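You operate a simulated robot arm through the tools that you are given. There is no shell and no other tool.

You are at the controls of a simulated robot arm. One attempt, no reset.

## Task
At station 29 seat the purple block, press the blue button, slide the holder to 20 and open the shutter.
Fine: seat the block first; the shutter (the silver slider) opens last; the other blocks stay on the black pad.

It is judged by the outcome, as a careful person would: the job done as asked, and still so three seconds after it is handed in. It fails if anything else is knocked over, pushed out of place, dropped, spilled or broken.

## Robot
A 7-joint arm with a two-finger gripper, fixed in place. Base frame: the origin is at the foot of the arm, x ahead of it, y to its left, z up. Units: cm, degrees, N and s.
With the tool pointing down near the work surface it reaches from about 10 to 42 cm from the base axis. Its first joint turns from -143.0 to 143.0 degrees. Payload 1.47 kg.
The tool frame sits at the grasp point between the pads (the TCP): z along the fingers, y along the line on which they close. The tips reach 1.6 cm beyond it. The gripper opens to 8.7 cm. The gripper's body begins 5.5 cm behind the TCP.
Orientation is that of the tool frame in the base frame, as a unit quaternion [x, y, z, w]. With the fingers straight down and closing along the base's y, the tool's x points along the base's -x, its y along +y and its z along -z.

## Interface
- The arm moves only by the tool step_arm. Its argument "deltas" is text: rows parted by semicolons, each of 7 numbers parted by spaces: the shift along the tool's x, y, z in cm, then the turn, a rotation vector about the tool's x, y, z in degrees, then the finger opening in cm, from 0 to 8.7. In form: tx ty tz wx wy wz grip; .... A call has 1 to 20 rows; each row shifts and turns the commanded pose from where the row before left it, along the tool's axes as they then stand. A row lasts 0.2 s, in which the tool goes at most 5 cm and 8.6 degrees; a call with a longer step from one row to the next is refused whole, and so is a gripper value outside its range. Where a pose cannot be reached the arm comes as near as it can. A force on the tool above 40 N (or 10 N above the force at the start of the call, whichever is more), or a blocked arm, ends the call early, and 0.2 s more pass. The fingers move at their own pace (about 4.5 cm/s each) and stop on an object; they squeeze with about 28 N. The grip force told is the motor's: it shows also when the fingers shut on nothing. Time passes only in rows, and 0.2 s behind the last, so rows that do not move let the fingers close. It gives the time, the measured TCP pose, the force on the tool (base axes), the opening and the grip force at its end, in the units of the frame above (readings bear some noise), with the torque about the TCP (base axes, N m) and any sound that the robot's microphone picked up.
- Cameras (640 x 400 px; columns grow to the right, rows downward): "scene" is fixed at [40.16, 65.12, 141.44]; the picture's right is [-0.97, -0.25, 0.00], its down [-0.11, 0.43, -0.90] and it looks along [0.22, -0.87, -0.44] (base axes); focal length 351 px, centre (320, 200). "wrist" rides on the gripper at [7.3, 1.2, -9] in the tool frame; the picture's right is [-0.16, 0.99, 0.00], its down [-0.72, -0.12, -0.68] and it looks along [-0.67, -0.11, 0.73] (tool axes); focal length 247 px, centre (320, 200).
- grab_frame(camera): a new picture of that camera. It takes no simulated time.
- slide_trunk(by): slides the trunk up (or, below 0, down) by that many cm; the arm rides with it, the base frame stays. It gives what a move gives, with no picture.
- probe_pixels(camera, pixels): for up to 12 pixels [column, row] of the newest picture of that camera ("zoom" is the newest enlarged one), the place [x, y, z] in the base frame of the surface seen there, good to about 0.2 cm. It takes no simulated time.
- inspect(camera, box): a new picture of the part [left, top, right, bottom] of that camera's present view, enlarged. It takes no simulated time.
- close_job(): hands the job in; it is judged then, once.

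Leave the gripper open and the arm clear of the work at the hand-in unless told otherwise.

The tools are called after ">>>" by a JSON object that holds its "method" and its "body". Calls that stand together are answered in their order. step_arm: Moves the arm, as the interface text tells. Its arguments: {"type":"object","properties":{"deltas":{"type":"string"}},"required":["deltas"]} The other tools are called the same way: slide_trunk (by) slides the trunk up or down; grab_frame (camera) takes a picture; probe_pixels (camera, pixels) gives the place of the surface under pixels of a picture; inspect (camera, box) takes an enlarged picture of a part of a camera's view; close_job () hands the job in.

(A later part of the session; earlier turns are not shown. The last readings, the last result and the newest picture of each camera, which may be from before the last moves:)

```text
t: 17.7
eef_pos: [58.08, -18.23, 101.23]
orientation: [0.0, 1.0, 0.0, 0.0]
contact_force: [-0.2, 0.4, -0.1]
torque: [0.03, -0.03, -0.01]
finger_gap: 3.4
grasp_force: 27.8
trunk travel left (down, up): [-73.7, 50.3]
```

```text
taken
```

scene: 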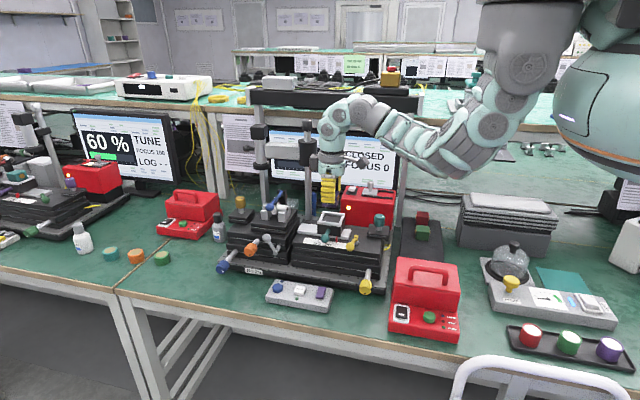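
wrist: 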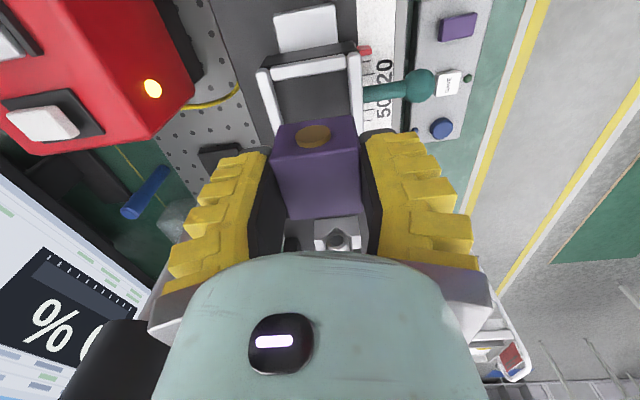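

I'm above the holder, with the block at TCP (58.1, -18.2). The microscope head at (68, -31) is near the wrist, so I'll check the clearance in an enlarged view.

>>> {"method": "inspect", "body": {"camera": "scene", "box": [285, 80, 405, 250]}}

>>> {"method": "probe_pixels", "body": {"camera": "scene", "pixels": [[330, 190], [330, 202], [322, 165], [348, 165], [335, 120], [310, 150], [362, 162], [332, 217]]}}

```text
2.35 times, centred on (345, 165) of scene
```

zoom: 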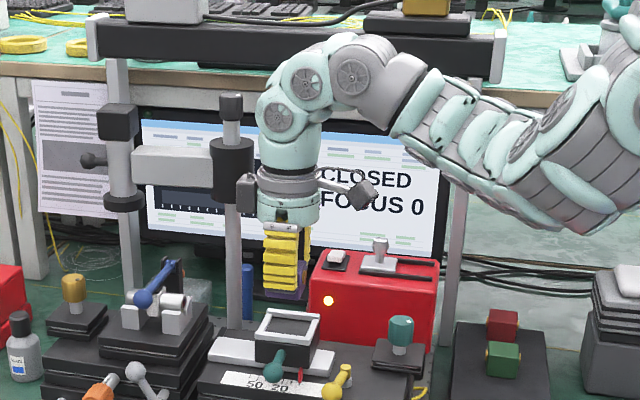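

```text
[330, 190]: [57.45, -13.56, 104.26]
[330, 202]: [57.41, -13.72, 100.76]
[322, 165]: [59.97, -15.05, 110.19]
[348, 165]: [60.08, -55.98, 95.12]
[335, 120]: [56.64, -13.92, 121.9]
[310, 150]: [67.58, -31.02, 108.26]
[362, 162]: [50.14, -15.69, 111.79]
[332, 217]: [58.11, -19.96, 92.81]
```

The wrist is about 15 cm from the microscope head, so there's room. I'll lower 4.4 cm, leaving the block about 0.9 cm above the floor of the pocket, and look.

>>> {"method": "step_arm", "body": {"deltas": "0 0 1.5 0 0 0 2.5; 0 0 1.5 0 0 0 2.5; 0 0 1.4 0 0 0 2.5; 0 0 0 0 0 0 2.5; 0 0 0 0 0 0 2.5"}}

>>> {"method": "inspect", "body": {"camera": "scene", "box": [305, 185, 365, 250]}}

>>> {"method": "grab_frame", "body": {"camera": "wrist"}}

```text
t: 18.9
eef_pos: [58.17, -18.36, 96.79]
orientation: [0.0, 1.0, 0.0, 0.0]
contact_force: [0.1, -0.9, -1.4]
torque: [0.01, 0.02, -0.03]
finger_gap: 3.44
grasp_force: 28.4
trunk travel left (down, up): [-73.7, 50.3]
```

```text
6.15 times, centred on (335, 218) of scene
```

zoom: 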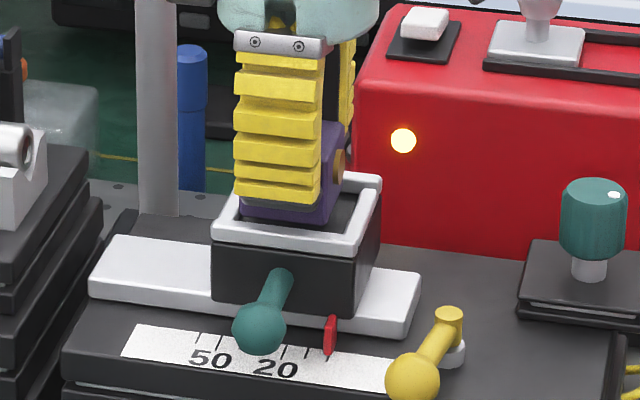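

```text
taken
```

wrist: 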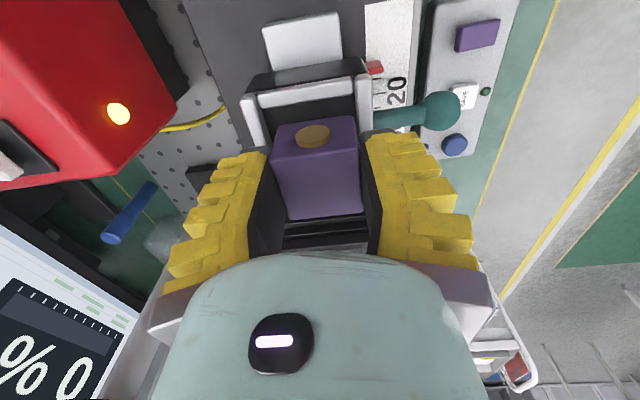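

It's aligned over the pocket. I'll lower gently in small steps to find the pocket floor.

>>> {"method": "step_arm", "body": {"deltas": "0 0 0.3 0 0 0 2.5; 0 0 0.25 0 0 0 2.5; 0 0 0.2 0 0 0 2.5; 0 0 0 0 0 0 2.5"}}

>>> {"method": "inspect", "body": {"camera": "scene", "box": [305, 185, 365, 250]}}

```text
t: 19.9
eef_pos: [58.09, -18.38, 96.0]
orientation: [0.001, 1.0, 0.001, 0.0]
contact_force: [-0.4, 0.0, -1.6]
torque: [-0.01, 0.0, 0.02]
finger_gap: 3.45
grasp_force: 27.9
trunk travel left (down, up): [-73.7, 50.3]
```

```text
6.15 times, centred on (335, 218) of scene
```

zoom: 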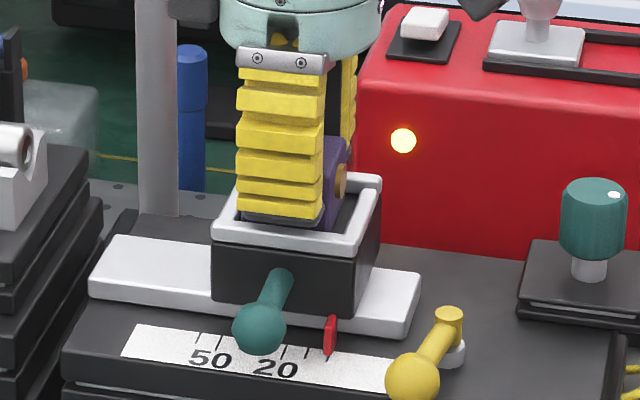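

No contact yet. I'll carry on in 0.1 cm steps.

>>> {"method": "step_arm", "body": {"deltas": "0 0 0.1 0 0 0 2.5; 0 0 0.1 0 0 0 2.5; 0 0 0 0 0 0 2.5"}}

```text
t: 20.7
eef_pos: [58.28, -18.4, 95.94]
orientation: [0.001, 1.0, 0.0, 0.002]
contact_force: [-0.4, 3.2, 13.6]
torque: [0.01, 0.28, 0.01]
finger_gap: 3.56
grasp_force: 28.4
trunk travel left (down, up): [-73.7, 50.3]
```

Contact: 13.6 N up at TCP z 95.94, which puts the block's bottom at about 92.84, on the pocket floor. I'll check by picture before letting go.

>>> {"method": "inspect", "body": {"camera": "scene", "box": [313, 190, 357, 240]}}

>>> {"method": "grab_frame", "body": {"camera": "wrist"}}

```text
8.00 times, centred on (335, 215) of scene
```

zoom: 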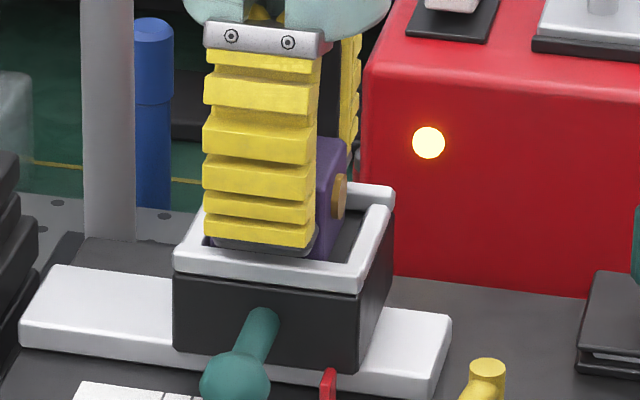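

```text
taken
```

wrist: 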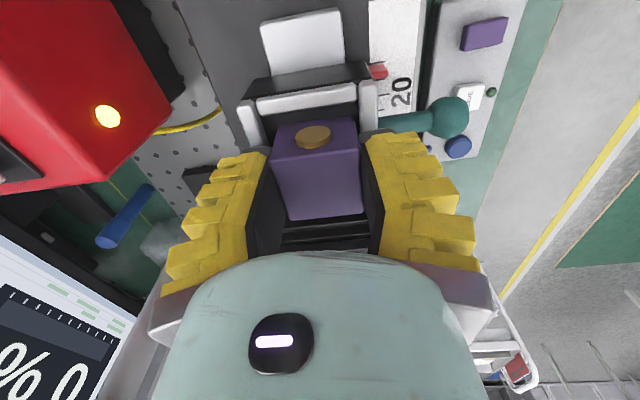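

The block stands inside the rim bars. I'll open the fingers to 5.6 cm and let it settle.

>>> {"method": "step_arm", "body": {"deltas": "0 0 0 0 0 0 3.8; 0 0 0 0 0 0 4.6; 0 0 0 0 0 0 5.6; 0 0 0 0 0 0 5.6; 0 0 0 0 0 0 5.6"}}

>>> {"method": "inspect", "body": {"camera": "scene", "box": [313, 190, 357, 240]}}

>>> {"method": "grab_frame", "body": {"camera": "wrist"}}

```text
t: 21.9
eef_pos: [58.09, -18.31, 95.85]
orientation: [0.0, 1.0, 0.0, 0.0]
contact_force: [0.5, 0.1, -0.1]
torque: [-0.01, 0.02, -0.01]
finger_gap: 6.1
grasp_force: 3.6
trunk travel left (down, up): [-73.7, 50.3]
```

```text
8.00 times, centred on (335, 215) of scene
```

zoom: 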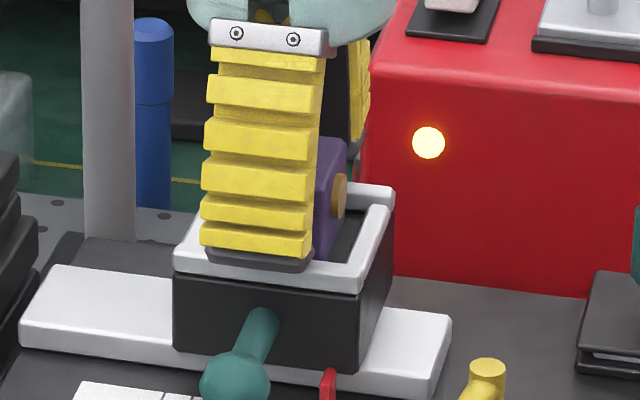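

```text
taken
```

wrist: 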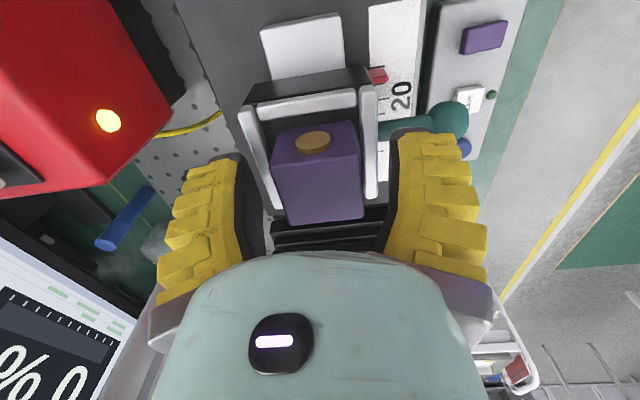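

Released; the block stays put. I'll rise straight up 6 cm and look at the seating.

>>> {"method": "step_arm", "body": {"deltas": "0 0 -0.5 0 0 0 6; 0 0 -1.5 0 0 0 6; 0 0 -2 0 0 0 6; 0 0 -2 0 0 0 6; 0 0 0 0 0 0 6; 0 0 0 0 0 0 6"}}

>>> {"method": "inspect", "body": {"camera": "scene", "box": [313, 190, 357, 240]}}

>>> {"method": "probe_pixels", "body": {"camera": "zoom", "pixels": [[220, 150], [330, 160], [270, 150], [260, 210], [225, 210], [310, 220], [215, 250], [185, 240], [340, 265], [372, 215], [350, 225], [343, 200]]}}

>>> {"method": "grab_frame", "body": {"camera": "wrist"}}

```text
t: 23.3
eef_pos: [58.09, -18.33, 101.88]
orientation: [0.0, 1.0, 0.0, 0.0]
contact_force: [-0.5, -1.0, 0.9]
torque: [0.02, -0.01, -0.01]
finger_gap: 6.48
grasp_force: 3.5
trunk travel left (down, up): [-73.7, 50.3]
```

```text
8.00 times, centred on (335, 215) of scene
```

zoom: 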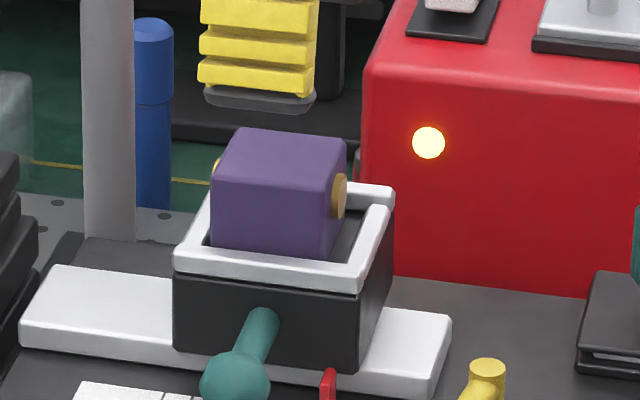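

```text
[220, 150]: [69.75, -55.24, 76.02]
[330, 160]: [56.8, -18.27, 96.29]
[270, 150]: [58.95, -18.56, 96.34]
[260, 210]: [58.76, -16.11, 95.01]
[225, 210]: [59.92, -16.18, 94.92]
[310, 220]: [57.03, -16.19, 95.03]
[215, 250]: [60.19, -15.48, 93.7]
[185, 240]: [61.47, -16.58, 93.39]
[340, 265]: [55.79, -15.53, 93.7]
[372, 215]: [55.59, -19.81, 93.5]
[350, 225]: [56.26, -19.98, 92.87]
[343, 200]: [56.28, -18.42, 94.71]
```

```text
taken
```

wrist: 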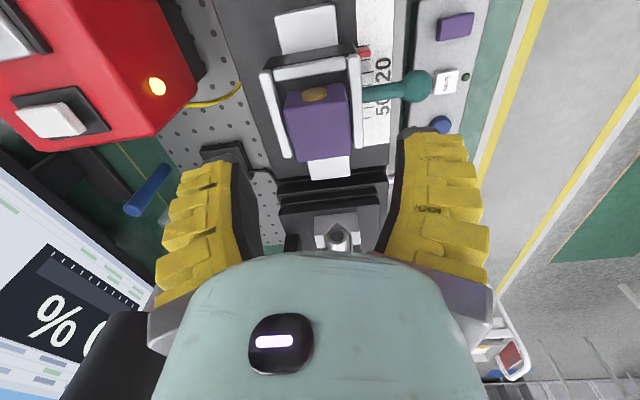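

The purple block is seated flat in the pocket, with its top at z≈96.3 all across. Next is the blue button on the grey control box. I'll enlarge and measure the button, the small blue lamp beside it and the box surface. I'll also look at the monitor.

>>> {"method": "inspect", "body": {"camera": "scene", "box": [262, 275, 306, 305]}}

>>> {"method": "probe_pixels", "body": {"camera": "zoom", "pixels": [[220, 160], [180, 160], [260, 165], [220, 140], [220, 180], [220, 215], [265, 102], [265, 88], [300, 160], [160, 230], [150, 120], [400, 200]]}}

>>> {"method": "inspect", "body": {"camera": "scene", "box": [260, 125, 405, 195]}}

```text
13.33 times, centred on (284, 290) of scene
```

zoom: 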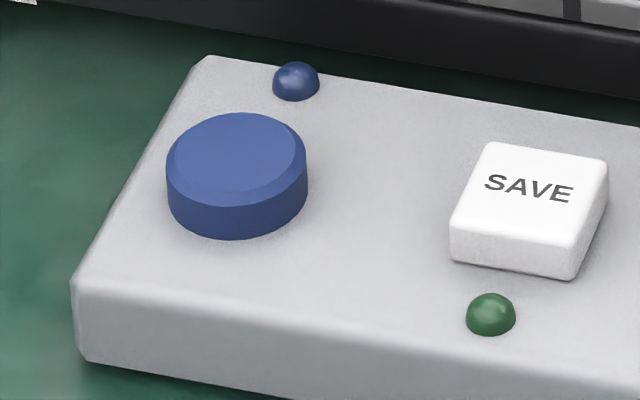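

```text
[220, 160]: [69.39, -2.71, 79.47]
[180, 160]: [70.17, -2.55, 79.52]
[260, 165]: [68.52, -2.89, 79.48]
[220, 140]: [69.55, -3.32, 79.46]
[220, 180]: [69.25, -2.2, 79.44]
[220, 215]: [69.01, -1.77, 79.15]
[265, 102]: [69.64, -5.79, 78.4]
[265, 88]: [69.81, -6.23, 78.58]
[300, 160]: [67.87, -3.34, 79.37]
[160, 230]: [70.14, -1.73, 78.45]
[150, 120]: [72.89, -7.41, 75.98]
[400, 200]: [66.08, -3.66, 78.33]
```

```text
4.41 times, centred on (332, 160) of scene
```

zoom: 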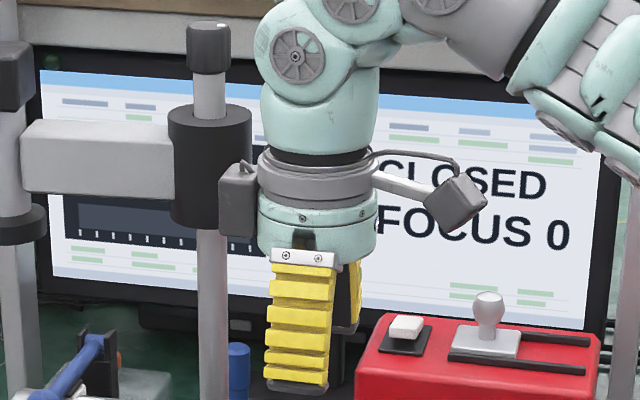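

The button's top centre is (69.05, -2.8, 79.47), radius about 1.4, and its lamp is 3 cm behind. I'll check the knobs and crank around it for gripper clearance.

>>> {"method": "inspect", "body": {"camera": "scene", "box": [210, 215, 320, 315]}}

>>> {"method": "probe_pixels", "body": {"camera": "scene", "pixels": [[222, 267], [230, 260], [252, 249], [262, 238], [268, 236], [278, 248], [284, 251], [272, 232], [250, 245], [235, 255], [310, 275], [260, 275]]}}

```text
4.00 times, centred on (265, 265) of scene
```

zoom: 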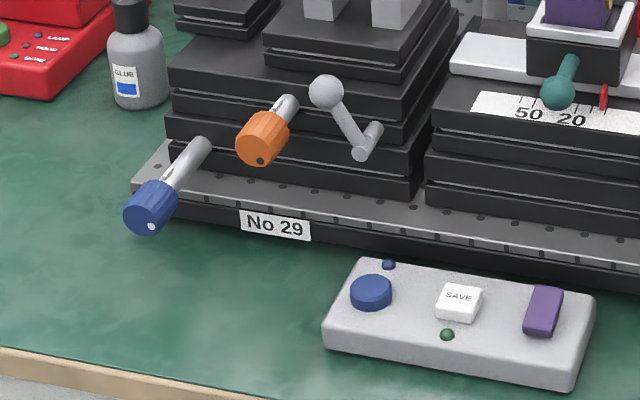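

```text
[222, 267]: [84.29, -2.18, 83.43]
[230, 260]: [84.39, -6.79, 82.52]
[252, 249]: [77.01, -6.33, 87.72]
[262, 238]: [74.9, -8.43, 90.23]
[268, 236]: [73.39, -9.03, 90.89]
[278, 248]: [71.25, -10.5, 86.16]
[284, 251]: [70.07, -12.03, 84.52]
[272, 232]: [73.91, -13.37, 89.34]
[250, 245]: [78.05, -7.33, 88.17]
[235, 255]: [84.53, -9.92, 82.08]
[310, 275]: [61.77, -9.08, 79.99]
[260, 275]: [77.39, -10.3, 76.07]
```

A grey box sits on the wrist's +x side, near scene (314, 160). At the button it could come near the crank ball (74, -9, 91), so I'll measure it.

>>> {"method": "grab_frame", "body": {"camera": "scene"}}

>>> {"method": "probe_pixels", "body": {"camera": "scene", "pixels": [[314, 154], [314, 160], [314, 168], [318, 168], [311, 160], [322, 168], [332, 168], [346, 165], [332, 152], [362, 162], [322, 150], [330, 183]]}}

>>> {"method": "inspect", "body": {"camera": "scene", "box": [295, 110, 385, 220]}}

```text
taken
```

scene: 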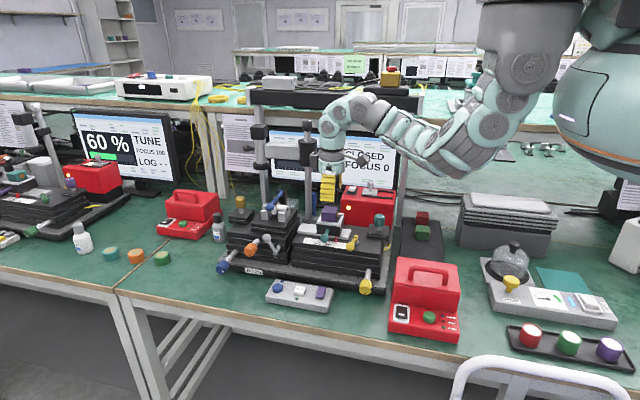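

```text
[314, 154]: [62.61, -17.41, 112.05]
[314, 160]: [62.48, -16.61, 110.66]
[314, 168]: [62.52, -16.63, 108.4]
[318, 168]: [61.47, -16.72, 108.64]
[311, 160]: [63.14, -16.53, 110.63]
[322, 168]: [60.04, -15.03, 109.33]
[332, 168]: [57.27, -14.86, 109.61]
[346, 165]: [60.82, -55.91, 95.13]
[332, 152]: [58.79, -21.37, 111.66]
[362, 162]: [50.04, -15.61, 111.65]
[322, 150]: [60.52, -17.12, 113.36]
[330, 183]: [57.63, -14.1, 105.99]
```

```text
3.64 times, centred on (340, 165) of scene
```

zoom: 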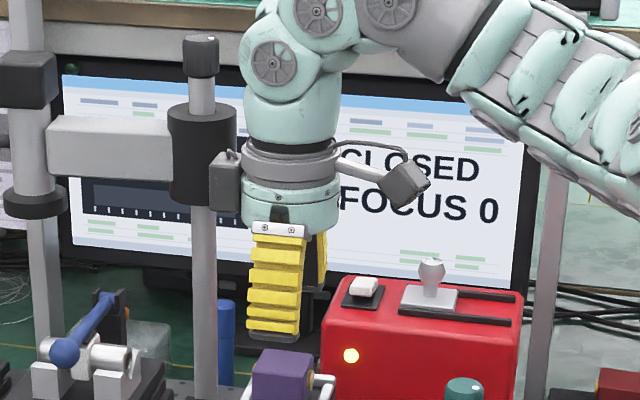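

The wrist box sits 3 to 5.4 cm to the +x side of the TCP and clears the crank and the orange knob by at least 1.5 cm if I press near (68.7, -2.4). I'll move level at z≈102 to there, closing the fingers on the way.

>>> {"method": "step_arm", "body": {"deltas": "-2.12 3.18 0 0 0 0 6; -2.12 3.18 0 0 0 0 5; -2.12 3.18 0 0 0 0 3; -2.12 3.18 0 0 0 0 1; -2.12 3.18 0 0 0 0 0; 0 0 0 0 0 0 0; 0 0 0 0 0 0 0; 0 0 0 0 0 0 0"}}

>>> {"method": "grab_frame", "body": {"camera": "wrist"}}

>>> {"method": "grab_frame", "body": {"camera": "scene"}}

```text
t: 25.1
eef_pos: [68.63, -2.37, 101.88]
orientation: [0.002, 1.0, 0.0, 0.0]
contact_force: [1.0, -0.2, -0.4]
torque: [0.01, 0.0, 0.0]
finger_gap: 0.0
grasp_force: 28.5
trunk travel left (down, up): [-73.7, 50.3]
```

```text
taken
```

wrist: 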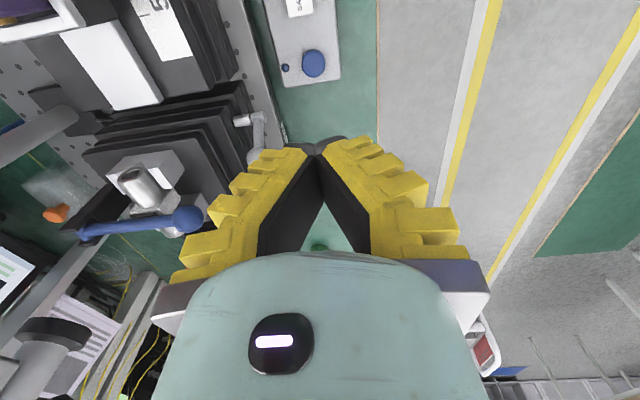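

```text
taken
```

scene: 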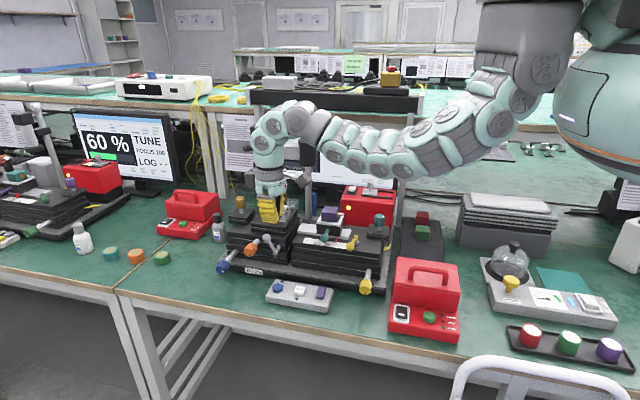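

Reached. Before lowering the trunk I'll check how low the forearm hangs and where it passes over the bench items.

>>> {"method": "probe_pixels", "body": {"camera": "scene", "pixels": [[330, 150], [350, 165], [375, 172], [405, 175], [440, 162], [480, 145], [505, 110], [300, 135], [290, 178], [302, 178], [258, 182], [270, 220]]}}

>>> {"method": "inspect", "body": {"camera": "wrist", "box": [250, 0, 380, 160]}}

```text
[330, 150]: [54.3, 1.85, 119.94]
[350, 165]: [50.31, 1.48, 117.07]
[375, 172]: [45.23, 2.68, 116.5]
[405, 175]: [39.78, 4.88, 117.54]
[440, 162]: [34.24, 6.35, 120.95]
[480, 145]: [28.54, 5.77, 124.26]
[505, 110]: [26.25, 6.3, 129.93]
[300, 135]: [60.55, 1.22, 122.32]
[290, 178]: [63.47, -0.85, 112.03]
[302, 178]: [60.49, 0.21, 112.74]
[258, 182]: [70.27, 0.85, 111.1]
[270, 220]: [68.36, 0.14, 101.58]
```

```text
2.50 times, centred on (315, 80) of wrist
```

zoom: 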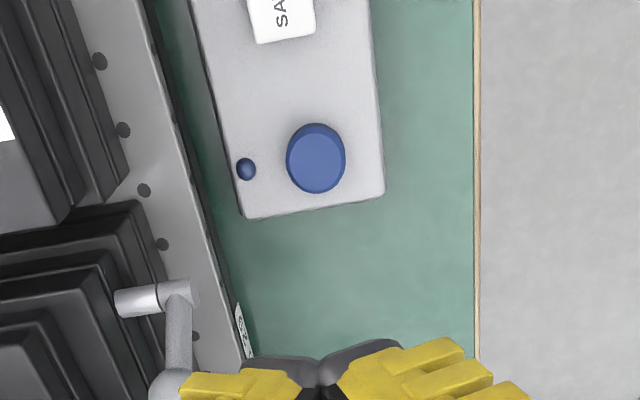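

The forearm's lowest point is z≈116, so a 16 cm trunk drop leaves it near 100, above everything below it. I'll cross-check the button's place from the wrist view, then lower the trunk 16 cm, which puts the tips at about z 84.3.

>>> {"method": "probe_pixels", "body": {"camera": "zoom", "pixels": [[316, 158], [295, 158], [338, 158], [316, 135], [316, 182], [246, 168], [360, 100]]}}

>>> {"method": "slide_trunk", "body": {"by": -16}}

>>> {"method": "grab_frame", "body": {"camera": "scene"}}

>>> {"method": "grab_frame", "body": {"camera": "wrist"}}

```text
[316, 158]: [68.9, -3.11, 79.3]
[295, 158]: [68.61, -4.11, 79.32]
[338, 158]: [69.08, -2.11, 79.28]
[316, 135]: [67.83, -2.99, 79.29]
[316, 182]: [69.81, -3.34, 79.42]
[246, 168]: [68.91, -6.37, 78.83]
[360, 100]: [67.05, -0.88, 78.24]
```

```text
t: 27.0
eef_pos: [68.56, -2.39, 85.99]
orientation: [0.001, 1.0, 0.0, 0.0]
contact_force: [1.1, -1.1, 0.7]
torque: [0.03, -0.01, 0.07]
finger_gap: 0.03
grasp_force: 27.4
trunk travel left (down, up): [-57.7, 66.3]
```

```text
taken
```

scene: 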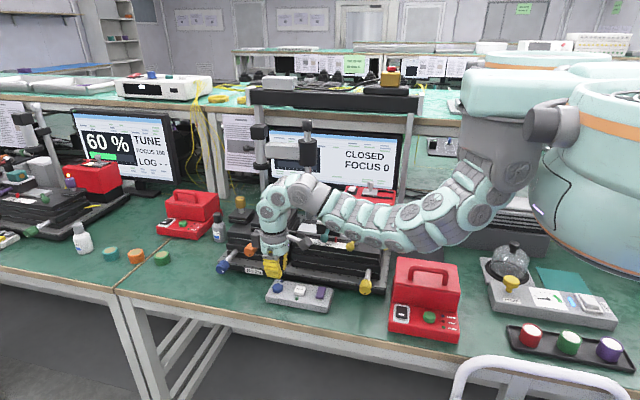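

```text
taken
```

wrist: 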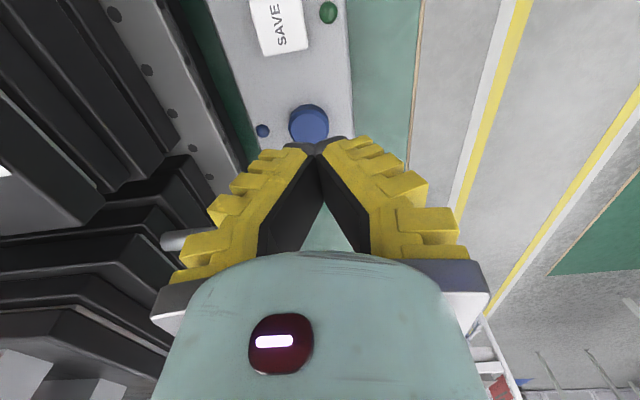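

I'm right above the blue button. Before the final press I'll check how close the elbow is to the red box, and the wrist to the crank and orange knob.

>>> {"method": "probe_pixels", "body": {"camera": "scene", "pixels": [[385, 248], [410, 248], [435, 243], [450, 240], [350, 235], [425, 268], [290, 238], [300, 240]]}}

>>> {"method": "inspect", "body": {"camera": "scene", "box": [220, 165, 350, 315]}}

>>> {"method": "inspect", "body": {"camera": "scene", "box": [340, 160, 490, 300]}}

```text
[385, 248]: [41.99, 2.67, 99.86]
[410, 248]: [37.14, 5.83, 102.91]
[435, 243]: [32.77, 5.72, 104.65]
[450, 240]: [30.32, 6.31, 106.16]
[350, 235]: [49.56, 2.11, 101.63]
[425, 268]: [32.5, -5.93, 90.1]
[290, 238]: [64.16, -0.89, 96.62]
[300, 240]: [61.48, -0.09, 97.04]
```

```text
2.67 times, centred on (285, 240) of scene
```

zoom: 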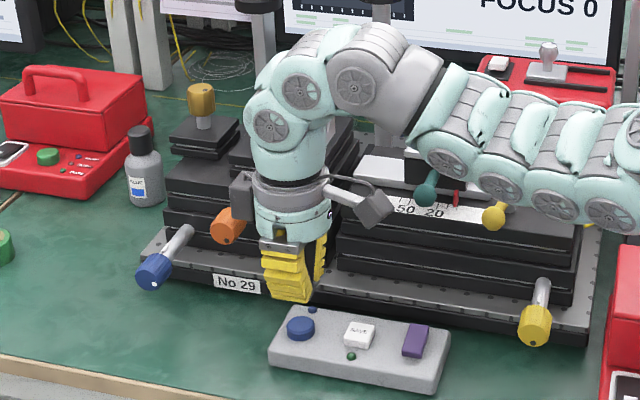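

```text
2.86 times, centred on (415, 230) of scene
```

zoom: 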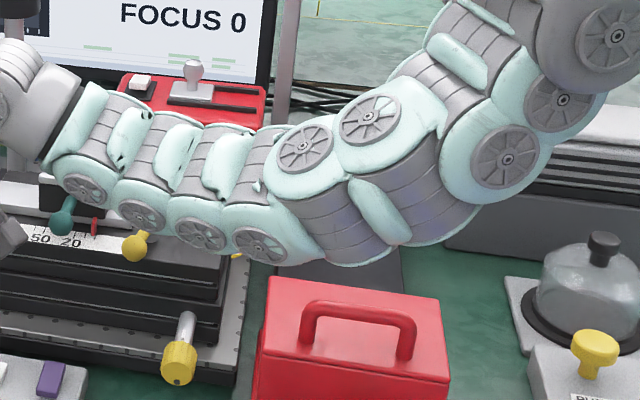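

The forearm is 9 cm above the red box handle and there's room around the wrist. I'll go down 4.4 cm, so the tips are at about z 80.0, half a centimetre above the button.

>>> {"method": "step_arm", "body": {"deltas": "0 -0.2 1.5 0 0 0 0; 0 0 1.5 0 0 0 0; 0 0 1.4 0 0 0 0; 0 0 0 0 0 0 0; 0 0 0 0 0 0 0"}}

>>> {"method": "inspect", "body": {"camera": "scene", "box": [220, 200, 330, 315]}}

>>> {"method": "grab_frame", "body": {"camera": "wrist"}}

```text
t: 28.2
eef_pos: [68.47, -2.74, 81.58]
orientation: [0.002, 1.0, 0.0, 0.0]
contact_force: [0.1, -0.1, -0.1]
torque: [-0.01, -0.01, -0.01]
finger_gap: 0.0
grasp_force: 28.1
trunk travel left (down, up): [-57.7, 66.3]
```

```text
3.48 times, centred on (275, 258) of scene
```

zoom: 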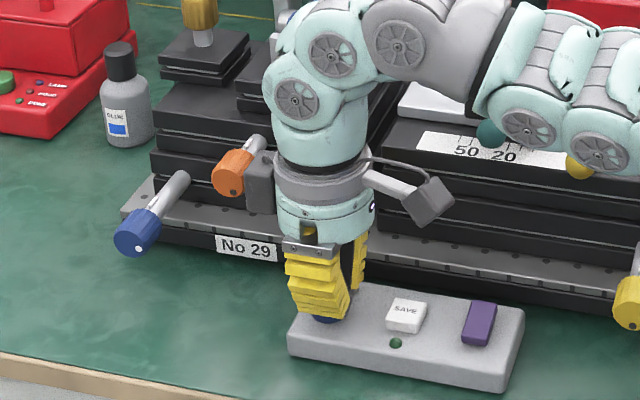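

```text
taken
```

wrist: 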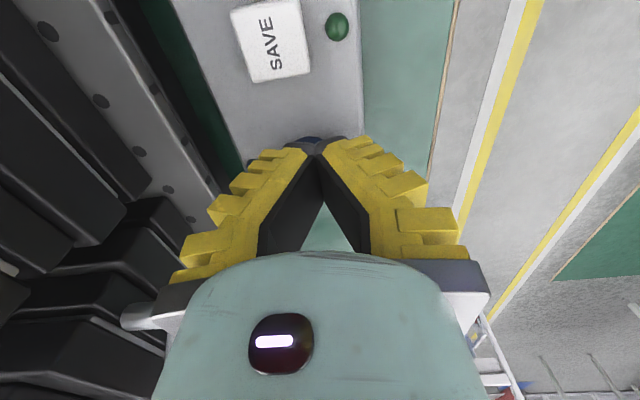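

The tips are over the button. I'll press with 0.2 cm steps while watching the force.

>>> {"method": "step_arm", "body": {"deltas": "0 0 0.2 0 0 0 0; 0 0 0.2 0 0 0 0; 0 0 0.15 0 0 0 0; 0 0 0 0 0 0 0"}}

>>> {"method": "inspect", "body": {"camera": "scene", "box": [250, 255, 330, 315]}}

```text
t: 29.2
eef_pos: [68.47, -2.73, 81.02]
orientation: [0.001, 1.0, -0.001, 0.0]
contact_force: [0.1, -0.3, -0.6]
torque: [0.0, 0.02, 0.01]
finger_gap: 0.01
grasp_force: 28.2
trunk travel left (down, up): [-57.7, 66.3]
```

```text
6.67 times, centred on (290, 285) of scene
```

zoom: 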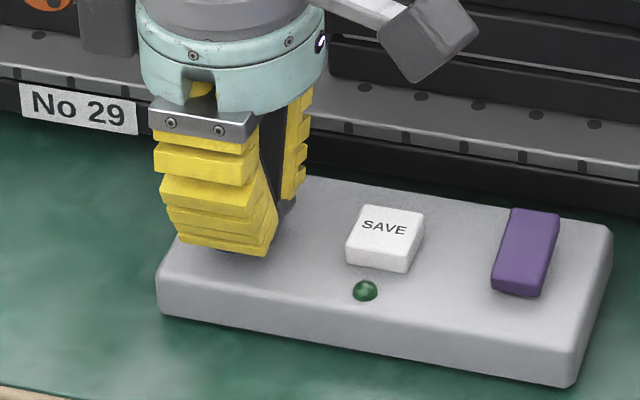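

No contact yet with the tips at about z 79.4. I'll keep pressing in small steps.

>>> {"method": "step_arm", "body": {"deltas": "0 0 0.1 0 0 0 0; 0 0 0.1 0 0 0 0; 0 0 0.1 0 0 0 0; 0 0 0 0 0 0 0"}}

```text
t: 30.2
eef_pos: [68.53, -2.63, 80.67]
orientation: [0.001, 1.0, 0.0, 0.0]
contact_force: [0.7, -0.1, 0.5]
torque: [0.0, -0.01, 0.01]
finger_gap: 0.61
grasp_force: 28.1
trunk travel left (down, up): [-57.7, 66.3]
```

The gap reads 0.61, which suggests the tips now touch something. Let me look.

>>> {"method": "inspect", "body": {"camera": "scene", "box": [250, 255, 330, 315]}}

>>> {"method": "grab_frame", "body": {"camera": "wrist"}}

>>> {"method": "inspect", "body": {"camera": "wrist", "box": [230, 100, 410, 260]}}

```text
6.67 times, centred on (290, 285) of scene
```

zoom: 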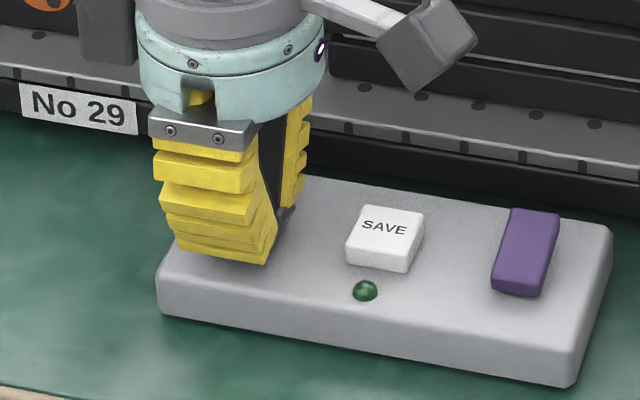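

```text
taken
```

wrist: 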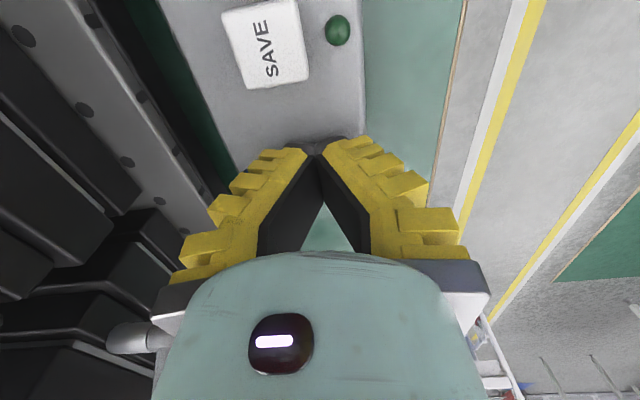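

```text
2.50 times, centred on (320, 180) of wrist
```

zoom: 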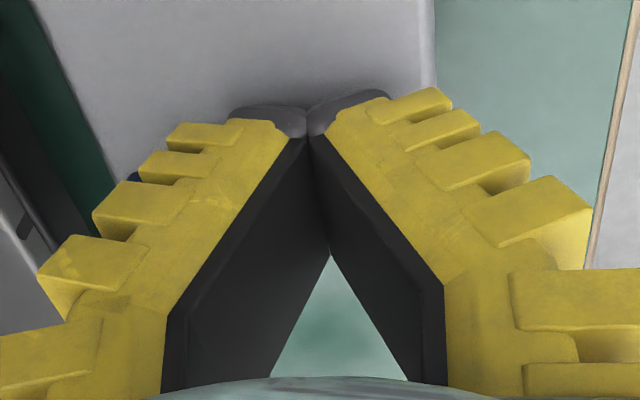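

The tips are on the button face, but the force is still tiny. I'll press further in 0.1 cm steps, listening for a click.

>>> {"method": "step_arm", "body": {"deltas": "0 0 0.1 0 0 0 0; 0 0 0.1 0 0 0 0; 0 0 0.1 0 0 0 0"}}

>>> {"method": "inspect", "body": {"camera": "scene", "box": [250, 255, 330, 315]}}

```text
t: 31.0
eef_pos: [68.57, -2.67, 80.29]
orientation: [0.001, 1.0, 0.0, 0.0]
contact_force: [-0.8, 0.8, 2.3]
torque: [0.0, 0.02, 0.03]
finger_gap: 0.62
grasp_force: 28.3
trunk travel left (down, up): [-57.7, 66.3]
heard: click
```

```text
6.67 times, centred on (290, 285) of scene
```

zoom: 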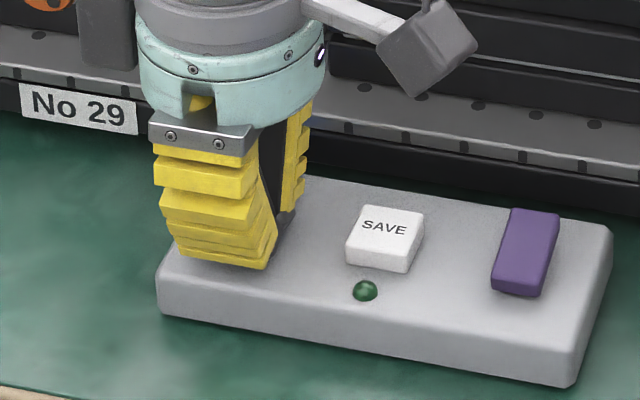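

A click was heard, so the button has been pressed. I'll lift straight up 5 cm and check the lamp and the monitor.

>>> {"method": "step_arm", "body": {"deltas": "0 0 -0.5 0 0 0 0; 0 0 -1.5 0 0 0 0; 0 0 -1.5 0 0 0 0; 0 0 -1.5 0 0 0 0; 0 0 0 0 0 0 0; 0 0 0 0 0 0 0"}}

>>> {"method": "grab_frame", "body": {"camera": "wrist"}}

>>> {"method": "grab_frame", "body": {"camera": "scene"}}

>>> {"method": "inspect", "body": {"camera": "scene", "box": [262, 265, 330, 310]}}

>>> {"method": "inspect", "body": {"camera": "scene", "box": [260, 125, 405, 195]}}

```text
t: 32.4
eef_pos: [68.42, -2.63, 85.46]
orientation: [-0.001, 1.0, 0.0, 0.0]
contact_force: [-0.6, 0.9, 0.1]
torque: [0.0, 0.01, -0.01]
finger_gap: 0.0
grasp_force: 27.9
trunk travel left (down, up): [-57.7, 66.3]
```

```text
taken
```

wrist: 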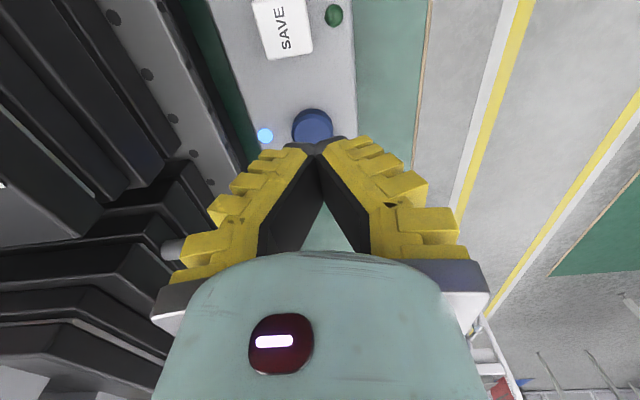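

```text
taken
```

scene: 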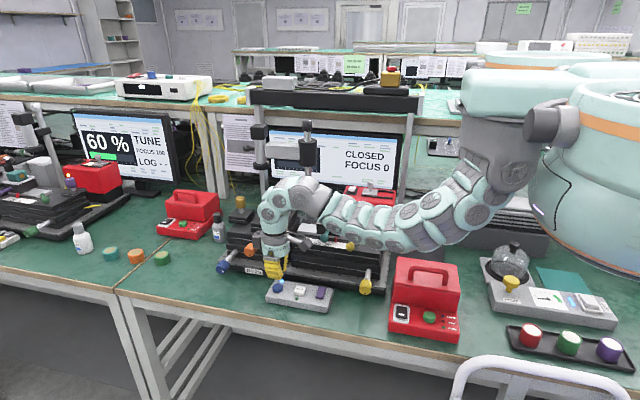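

```text
8.89 times, centred on (296, 288) of scene
```

zoom: 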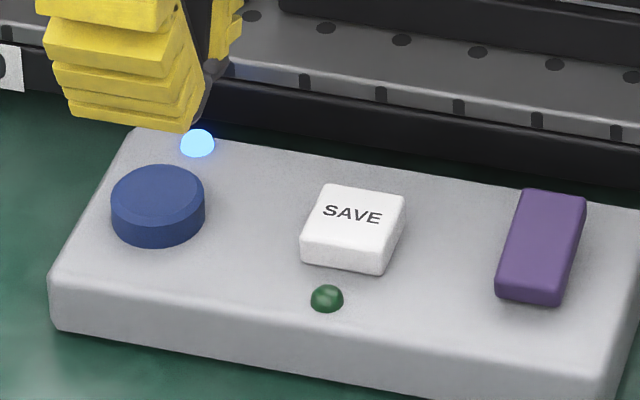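

```text
4.41 times, centred on (332, 160) of scene
```

zoom: 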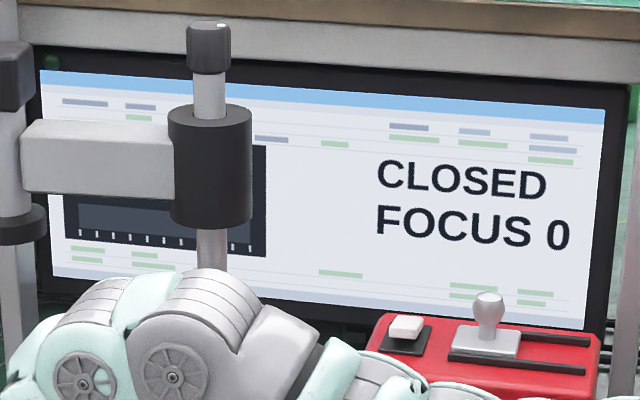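

The blue lamp is lit, so the button press has registered. Next is the holder. I plan to grip the teal handle ball at (57.8, -9.8, 92) from above, with the fingers closing along x, so I can steer the holder both ways. First I'll raise the trunk 16 cm to get clear.

>>> {"method": "slide_trunk", "body": {"by": 16}}

>>> {"method": "step_arm", "body": {"deltas": "1.0 -0.4 0 0 0 8.2 0; 1.0 -0.4 0 0 0 8.2 0; 0 0 0 0 0 8.2 0; 0 0 0 0 0 8.2 0; 0 0 0 0 0 8.2 0; 0 0 0 0 0 8.2 0; 0 0 0 0 0 8.2 0; 0 0 0 0 0 8.2 0; 0 0 0 0 0 8.2 0; 0 0 0 0 0 8.1 0; 0 0 0 0 0 8.1 0; 0 0 0 0 0 0 0; 0 0 0 0 0 0 0"}}

>>> {"method": "grab_frame", "body": {"camera": "wrist"}}

>>> {"method": "grab_frame", "body": {"camera": "scene"}}

```text
t: 34.2
eef_pos: [68.38, -2.7, 101.3]
orientation: [0.001, 1.0, 0.0, 0.0]
contact_force: [0.7, 1.4, 0.8]
torque: [-0.02, 0.01, 0.01]
finger_gap: 0.0
grasp_force: 28.5
trunk travel left (down, up): [-73.7, 50.3]
```

```text
t: 37.0
eef_pos: [66.5, -3.41, 101.37]
orientation: [0.708, 0.706, 0.0, 0.0]
contact_force: [-0.1, -0.2, 0.2]
torque: [-0.01, 0.01, -0.01]
finger_gap: 0.01
grasp_force: 28.4
trunk travel left (down, up): [-73.7, 50.3]
```

```text
taken
```

wrist: 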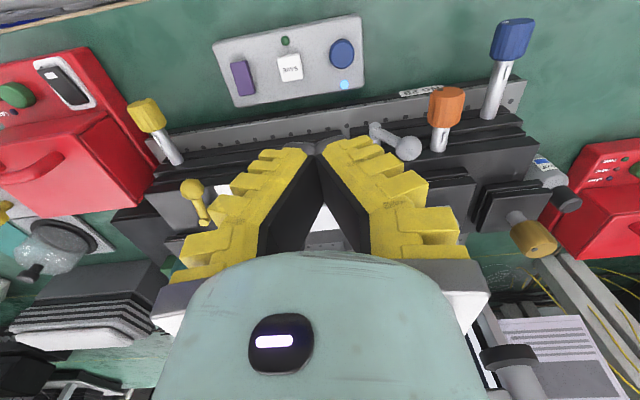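

```text
taken
```

scene: 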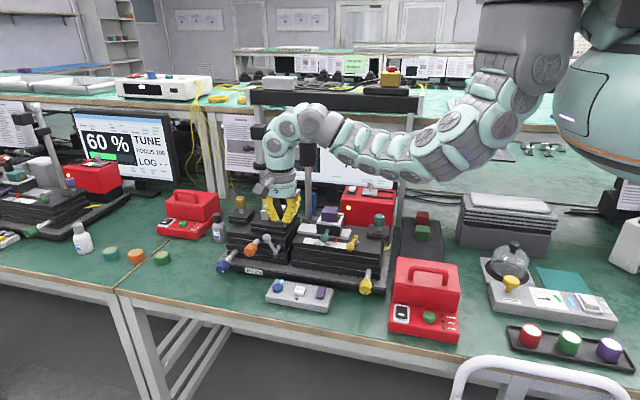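

The tool is turned; its y now lies along base x. I'll measure the handle ball, the rod, the pointer and the tick marks in an enlarged view.

>>> {"method": "inspect", "body": {"camera": "scene", "box": [300, 222, 360, 258]}}

>>> {"method": "probe_pixels", "body": {"camera": "zoom", "pixels": [[268, 165], [240, 165], [296, 168], [268, 135], [268, 195], [285, 110], [296, 85], [368, 165], [375, 180], [350, 190], [318, 185], [185, 180]]}}

```text
10.67 times, centred on (330, 240) of scene
```

zoom: 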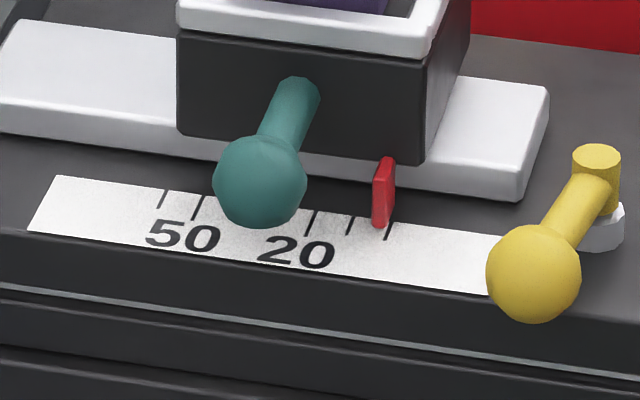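

```text
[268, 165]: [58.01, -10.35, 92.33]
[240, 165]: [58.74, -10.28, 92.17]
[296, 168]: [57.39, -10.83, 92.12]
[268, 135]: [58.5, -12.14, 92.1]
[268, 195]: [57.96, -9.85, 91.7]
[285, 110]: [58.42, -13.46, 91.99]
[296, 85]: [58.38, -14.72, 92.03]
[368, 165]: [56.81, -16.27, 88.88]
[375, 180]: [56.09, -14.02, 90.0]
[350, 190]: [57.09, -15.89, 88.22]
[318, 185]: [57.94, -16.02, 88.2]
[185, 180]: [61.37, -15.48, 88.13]
```

The handle ball is centred near (58.2, -11.0, 91.5) with radius about 1.1, and the stage surface below is z 88.1. I'll move level to above it and open to 3.8 cm; then comes a look before going down.

>>> {"method": "step_arm", "body": {"deltas": "-2.5 -2.77 0 0 0 0 0; -2.5 -2.77 0 0 0 0 0; -2.5 -2.77 0 0 0 0 2; 0 0 0 0 0 0 3.8; 0 0 0 0 0 0 3.8; 0 0 0 0 0 0 3.8"}}

>>> {"method": "grab_frame", "body": {"camera": "wrist"}}

>>> {"method": "inspect", "body": {"camera": "scene", "box": [280, 140, 380, 260]}}

```text
t: 38.4
eef_pos: [58.18, -11.05, 101.32]
orientation: [0.707, 0.707, 0.0, -0.001]
contact_force: [-0.6, -0.1, -0.6]
torque: [0.0, 0.02, 0.01]
finger_gap: 4.38
grasp_force: 4.1
trunk travel left (down, up): [-73.7, 50.3]
```

```text
taken
```

wrist: 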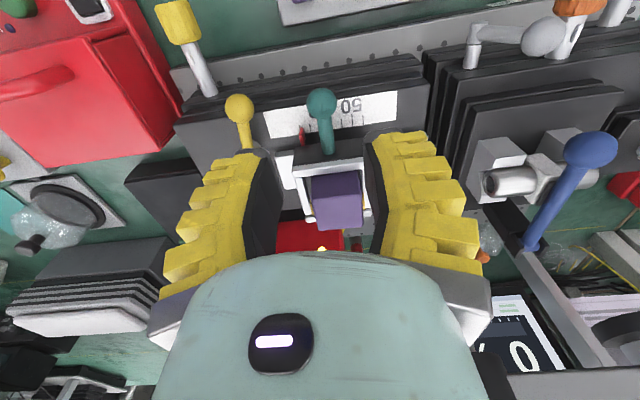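

```text
3.33 times, centred on (330, 200) of scene
```

zoom: 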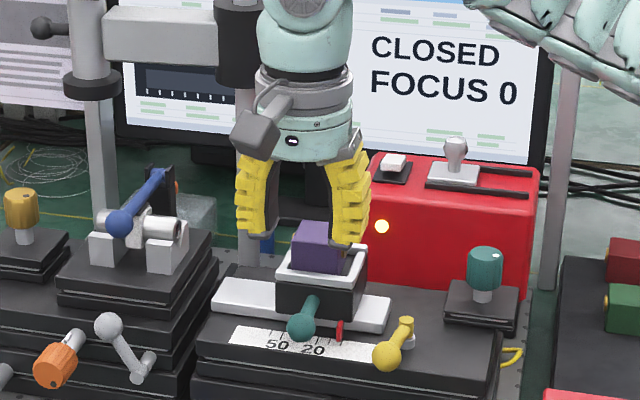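

The ball appears at wrist (321, 104), exactly on the TCP's downward line. I'll go down 7 cm first.

>>> {"method": "step_arm", "body": {"deltas": "0 0 2 0 0 0 3.8; 0 0 2 0 0 0 3.8; 0 0 1.5 0 0 0 3.8; 0 0 1.5 0 0 0 3.8; 0 0 0 0 0 0 3.8; 0 0 0 0 0 0 3.8"}}

>>> {"method": "grab_frame", "body": {"camera": "wrist"}}

>>> {"method": "inspect", "body": {"camera": "scene", "box": [290, 170, 370, 260]}}

```text
t: 39.8
eef_pos: [58.1, -10.97, 94.36]
orientation: [0.708, 0.706, 0.0, -0.001]
contact_force: [0.3, -0.4, 0.7]
torque: [-0.01, -0.01, -0.03]
finger_gap: 4.42
grasp_force: 3.9
trunk travel left (down, up): [-73.7, 50.3]
```

```text
taken
```

wrist: 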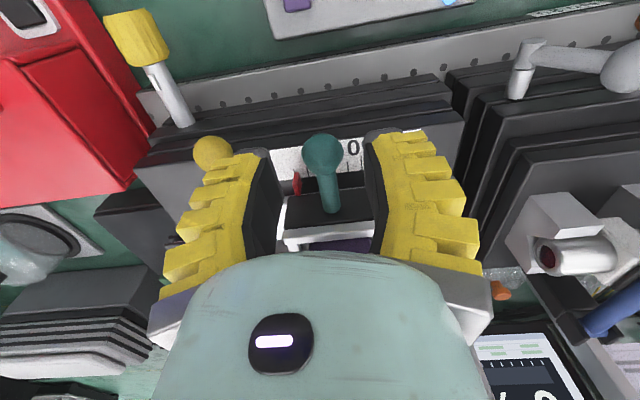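

```text
4.44 times, centred on (330, 215) of scene
```

zoom: 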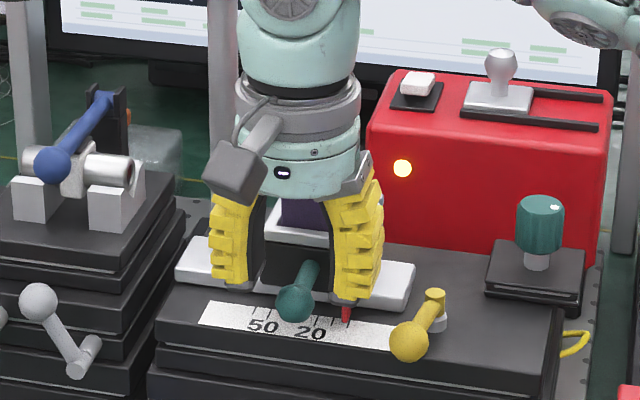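

The ball lies centred between the fingers, and the pointer and yellow lever are clear. I'll go down another 2.8 cm.

>>> {"method": "step_arm", "body": {"deltas": "0 0 1 0 0 0 3.8; 0 0 1 0 0 0 3.8; 0 0 0.8 0 0 0 3.8; 0 0 0 0 0 0 3.8"}}

>>> {"method": "grab_frame", "body": {"camera": "wrist"}}

>>> {"method": "inspect", "body": {"camera": "scene", "box": [290, 190, 370, 260]}}

```text
t: 40.8
eef_pos: [57.95, -10.84, 91.45]
orientation: [0.709, 0.706, 0.0, 0.0]
contact_force: [-0.3, -0.6, 0.4]
torque: [0.01, -0.02, 0.01]
finger_gap: 4.36
grasp_force: 4.0
trunk travel left (down, up): [-73.7, 50.3]
```

```text
taken
```

wrist: 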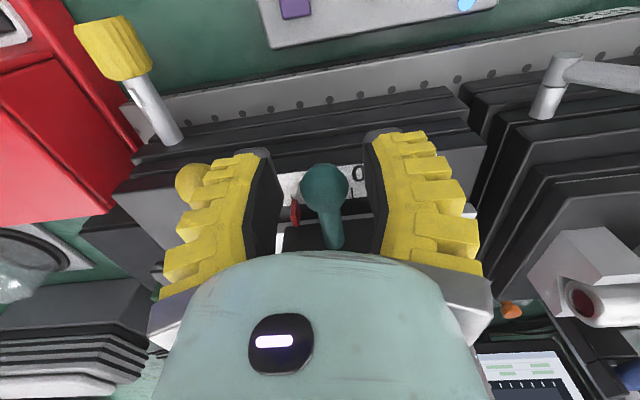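

```text
5.71 times, centred on (330, 225) of scene
```

zoom: 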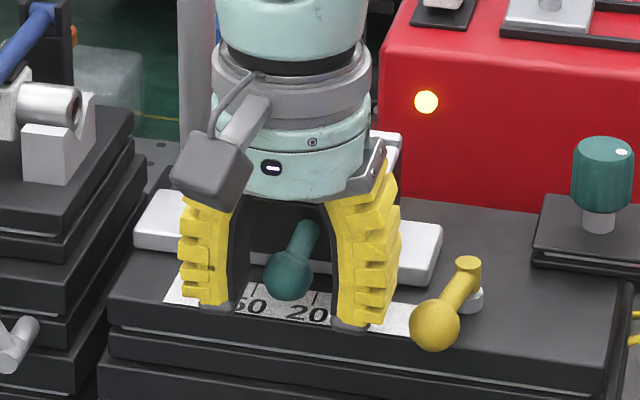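

The ball is centred between the fingers at wrist (325, 187). I'll close on it.

>>> {"method": "step_arm", "body": {"deltas": "0 0 0 0 0 0 3; 0 0 0 0 0 0 2.4; 0 0 0 0 0 0 1.6; 0 0 0 0 0 0 1.5; 0 0 0 0 0 0 1.5"}}

>>> {"method": "grab_frame", "body": {"camera": "wrist"}}

>>> {"method": "inspect", "body": {"camera": "scene", "box": [290, 190, 370, 260]}}

>>> {"method": "inspect", "body": {"camera": "scene", "box": [260, 125, 405, 195]}}

```text
t: 42.0
eef_pos: [57.92, -10.75, 91.56]
orientation: [0.708, 0.706, -0.001, -0.001]
contact_force: [0.4, -0.7, -0.6]
torque: [0.04, -0.02, -0.02]
finger_gap: 2.2
grasp_force: 5.4
trunk travel left (down, up): [-73.7, 50.3]
```

```text
taken
```

wrist: 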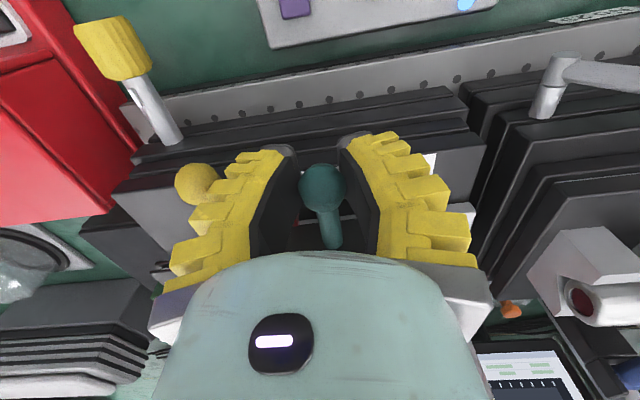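

```text
5.71 times, centred on (330, 225) of scene
```

zoom: 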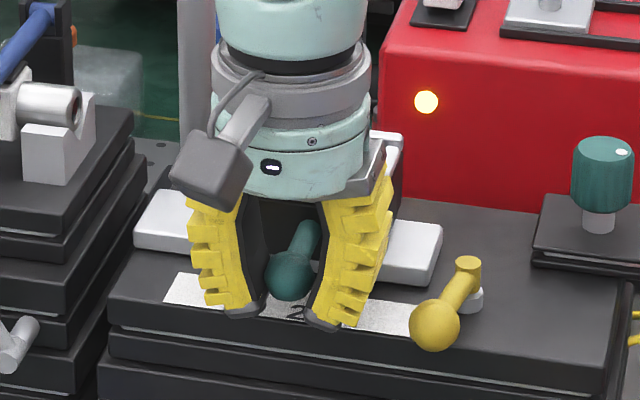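

```text
4.41 times, centred on (332, 160) of scene
```

zoom: 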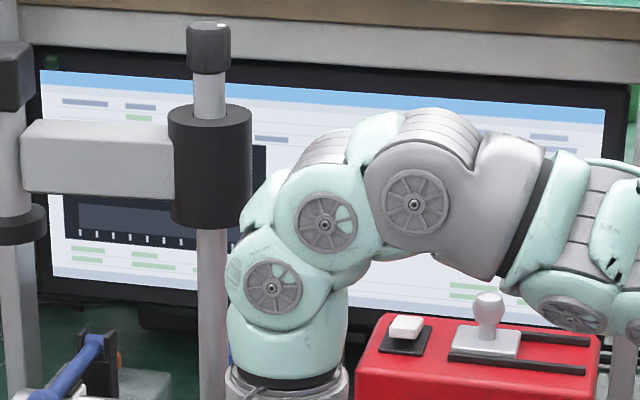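

The gap reads 2.2, but the force of only 5 N suggests it isn't firm yet. I'll close further.

>>> {"method": "step_arm", "body": {"deltas": "0 0 0 0 0 0 1; 0 0 0 0 0 0 0.6; 0 0 0 0 0 0 0.3; 0 0 0 0 0 0 0"}}

>>> {"method": "grab_frame", "body": {"camera": "wrist"}}

>>> {"method": "inspect", "body": {"camera": "scene", "box": [290, 190, 370, 260]}}

```text
t: 43.0
eef_pos: [58.0, -10.89, 91.5]
orientation: [0.707, 0.707, -0.001, -0.001]
contact_force: [1.8, -3.6, -6.8]
torque: [-0.13, -0.01, 0.04]
finger_gap: 1.5
grasp_force: 29.3
trunk travel left (down, up): [-73.7, 50.3]
```

```text
taken
```

wrist: 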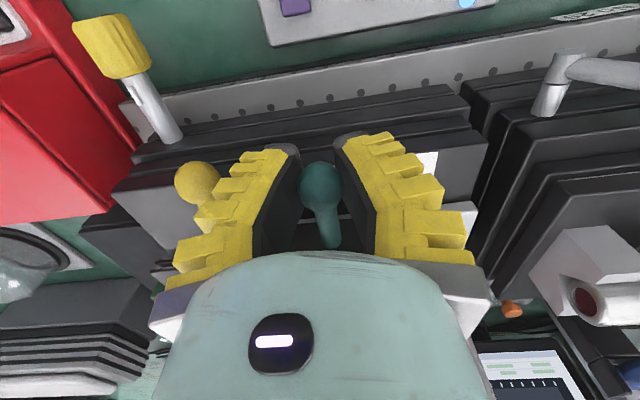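

```text
5.71 times, centred on (330, 225) of scene
```

zoom: 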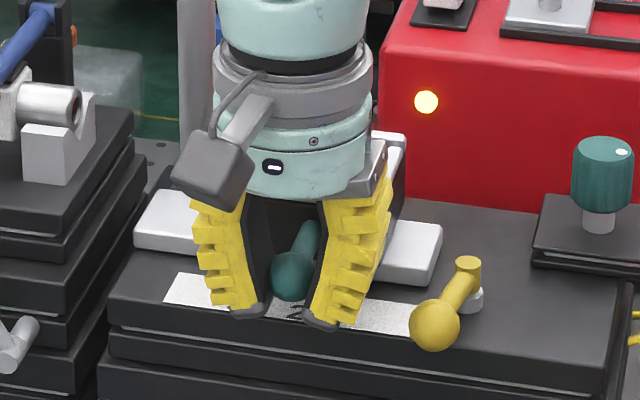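

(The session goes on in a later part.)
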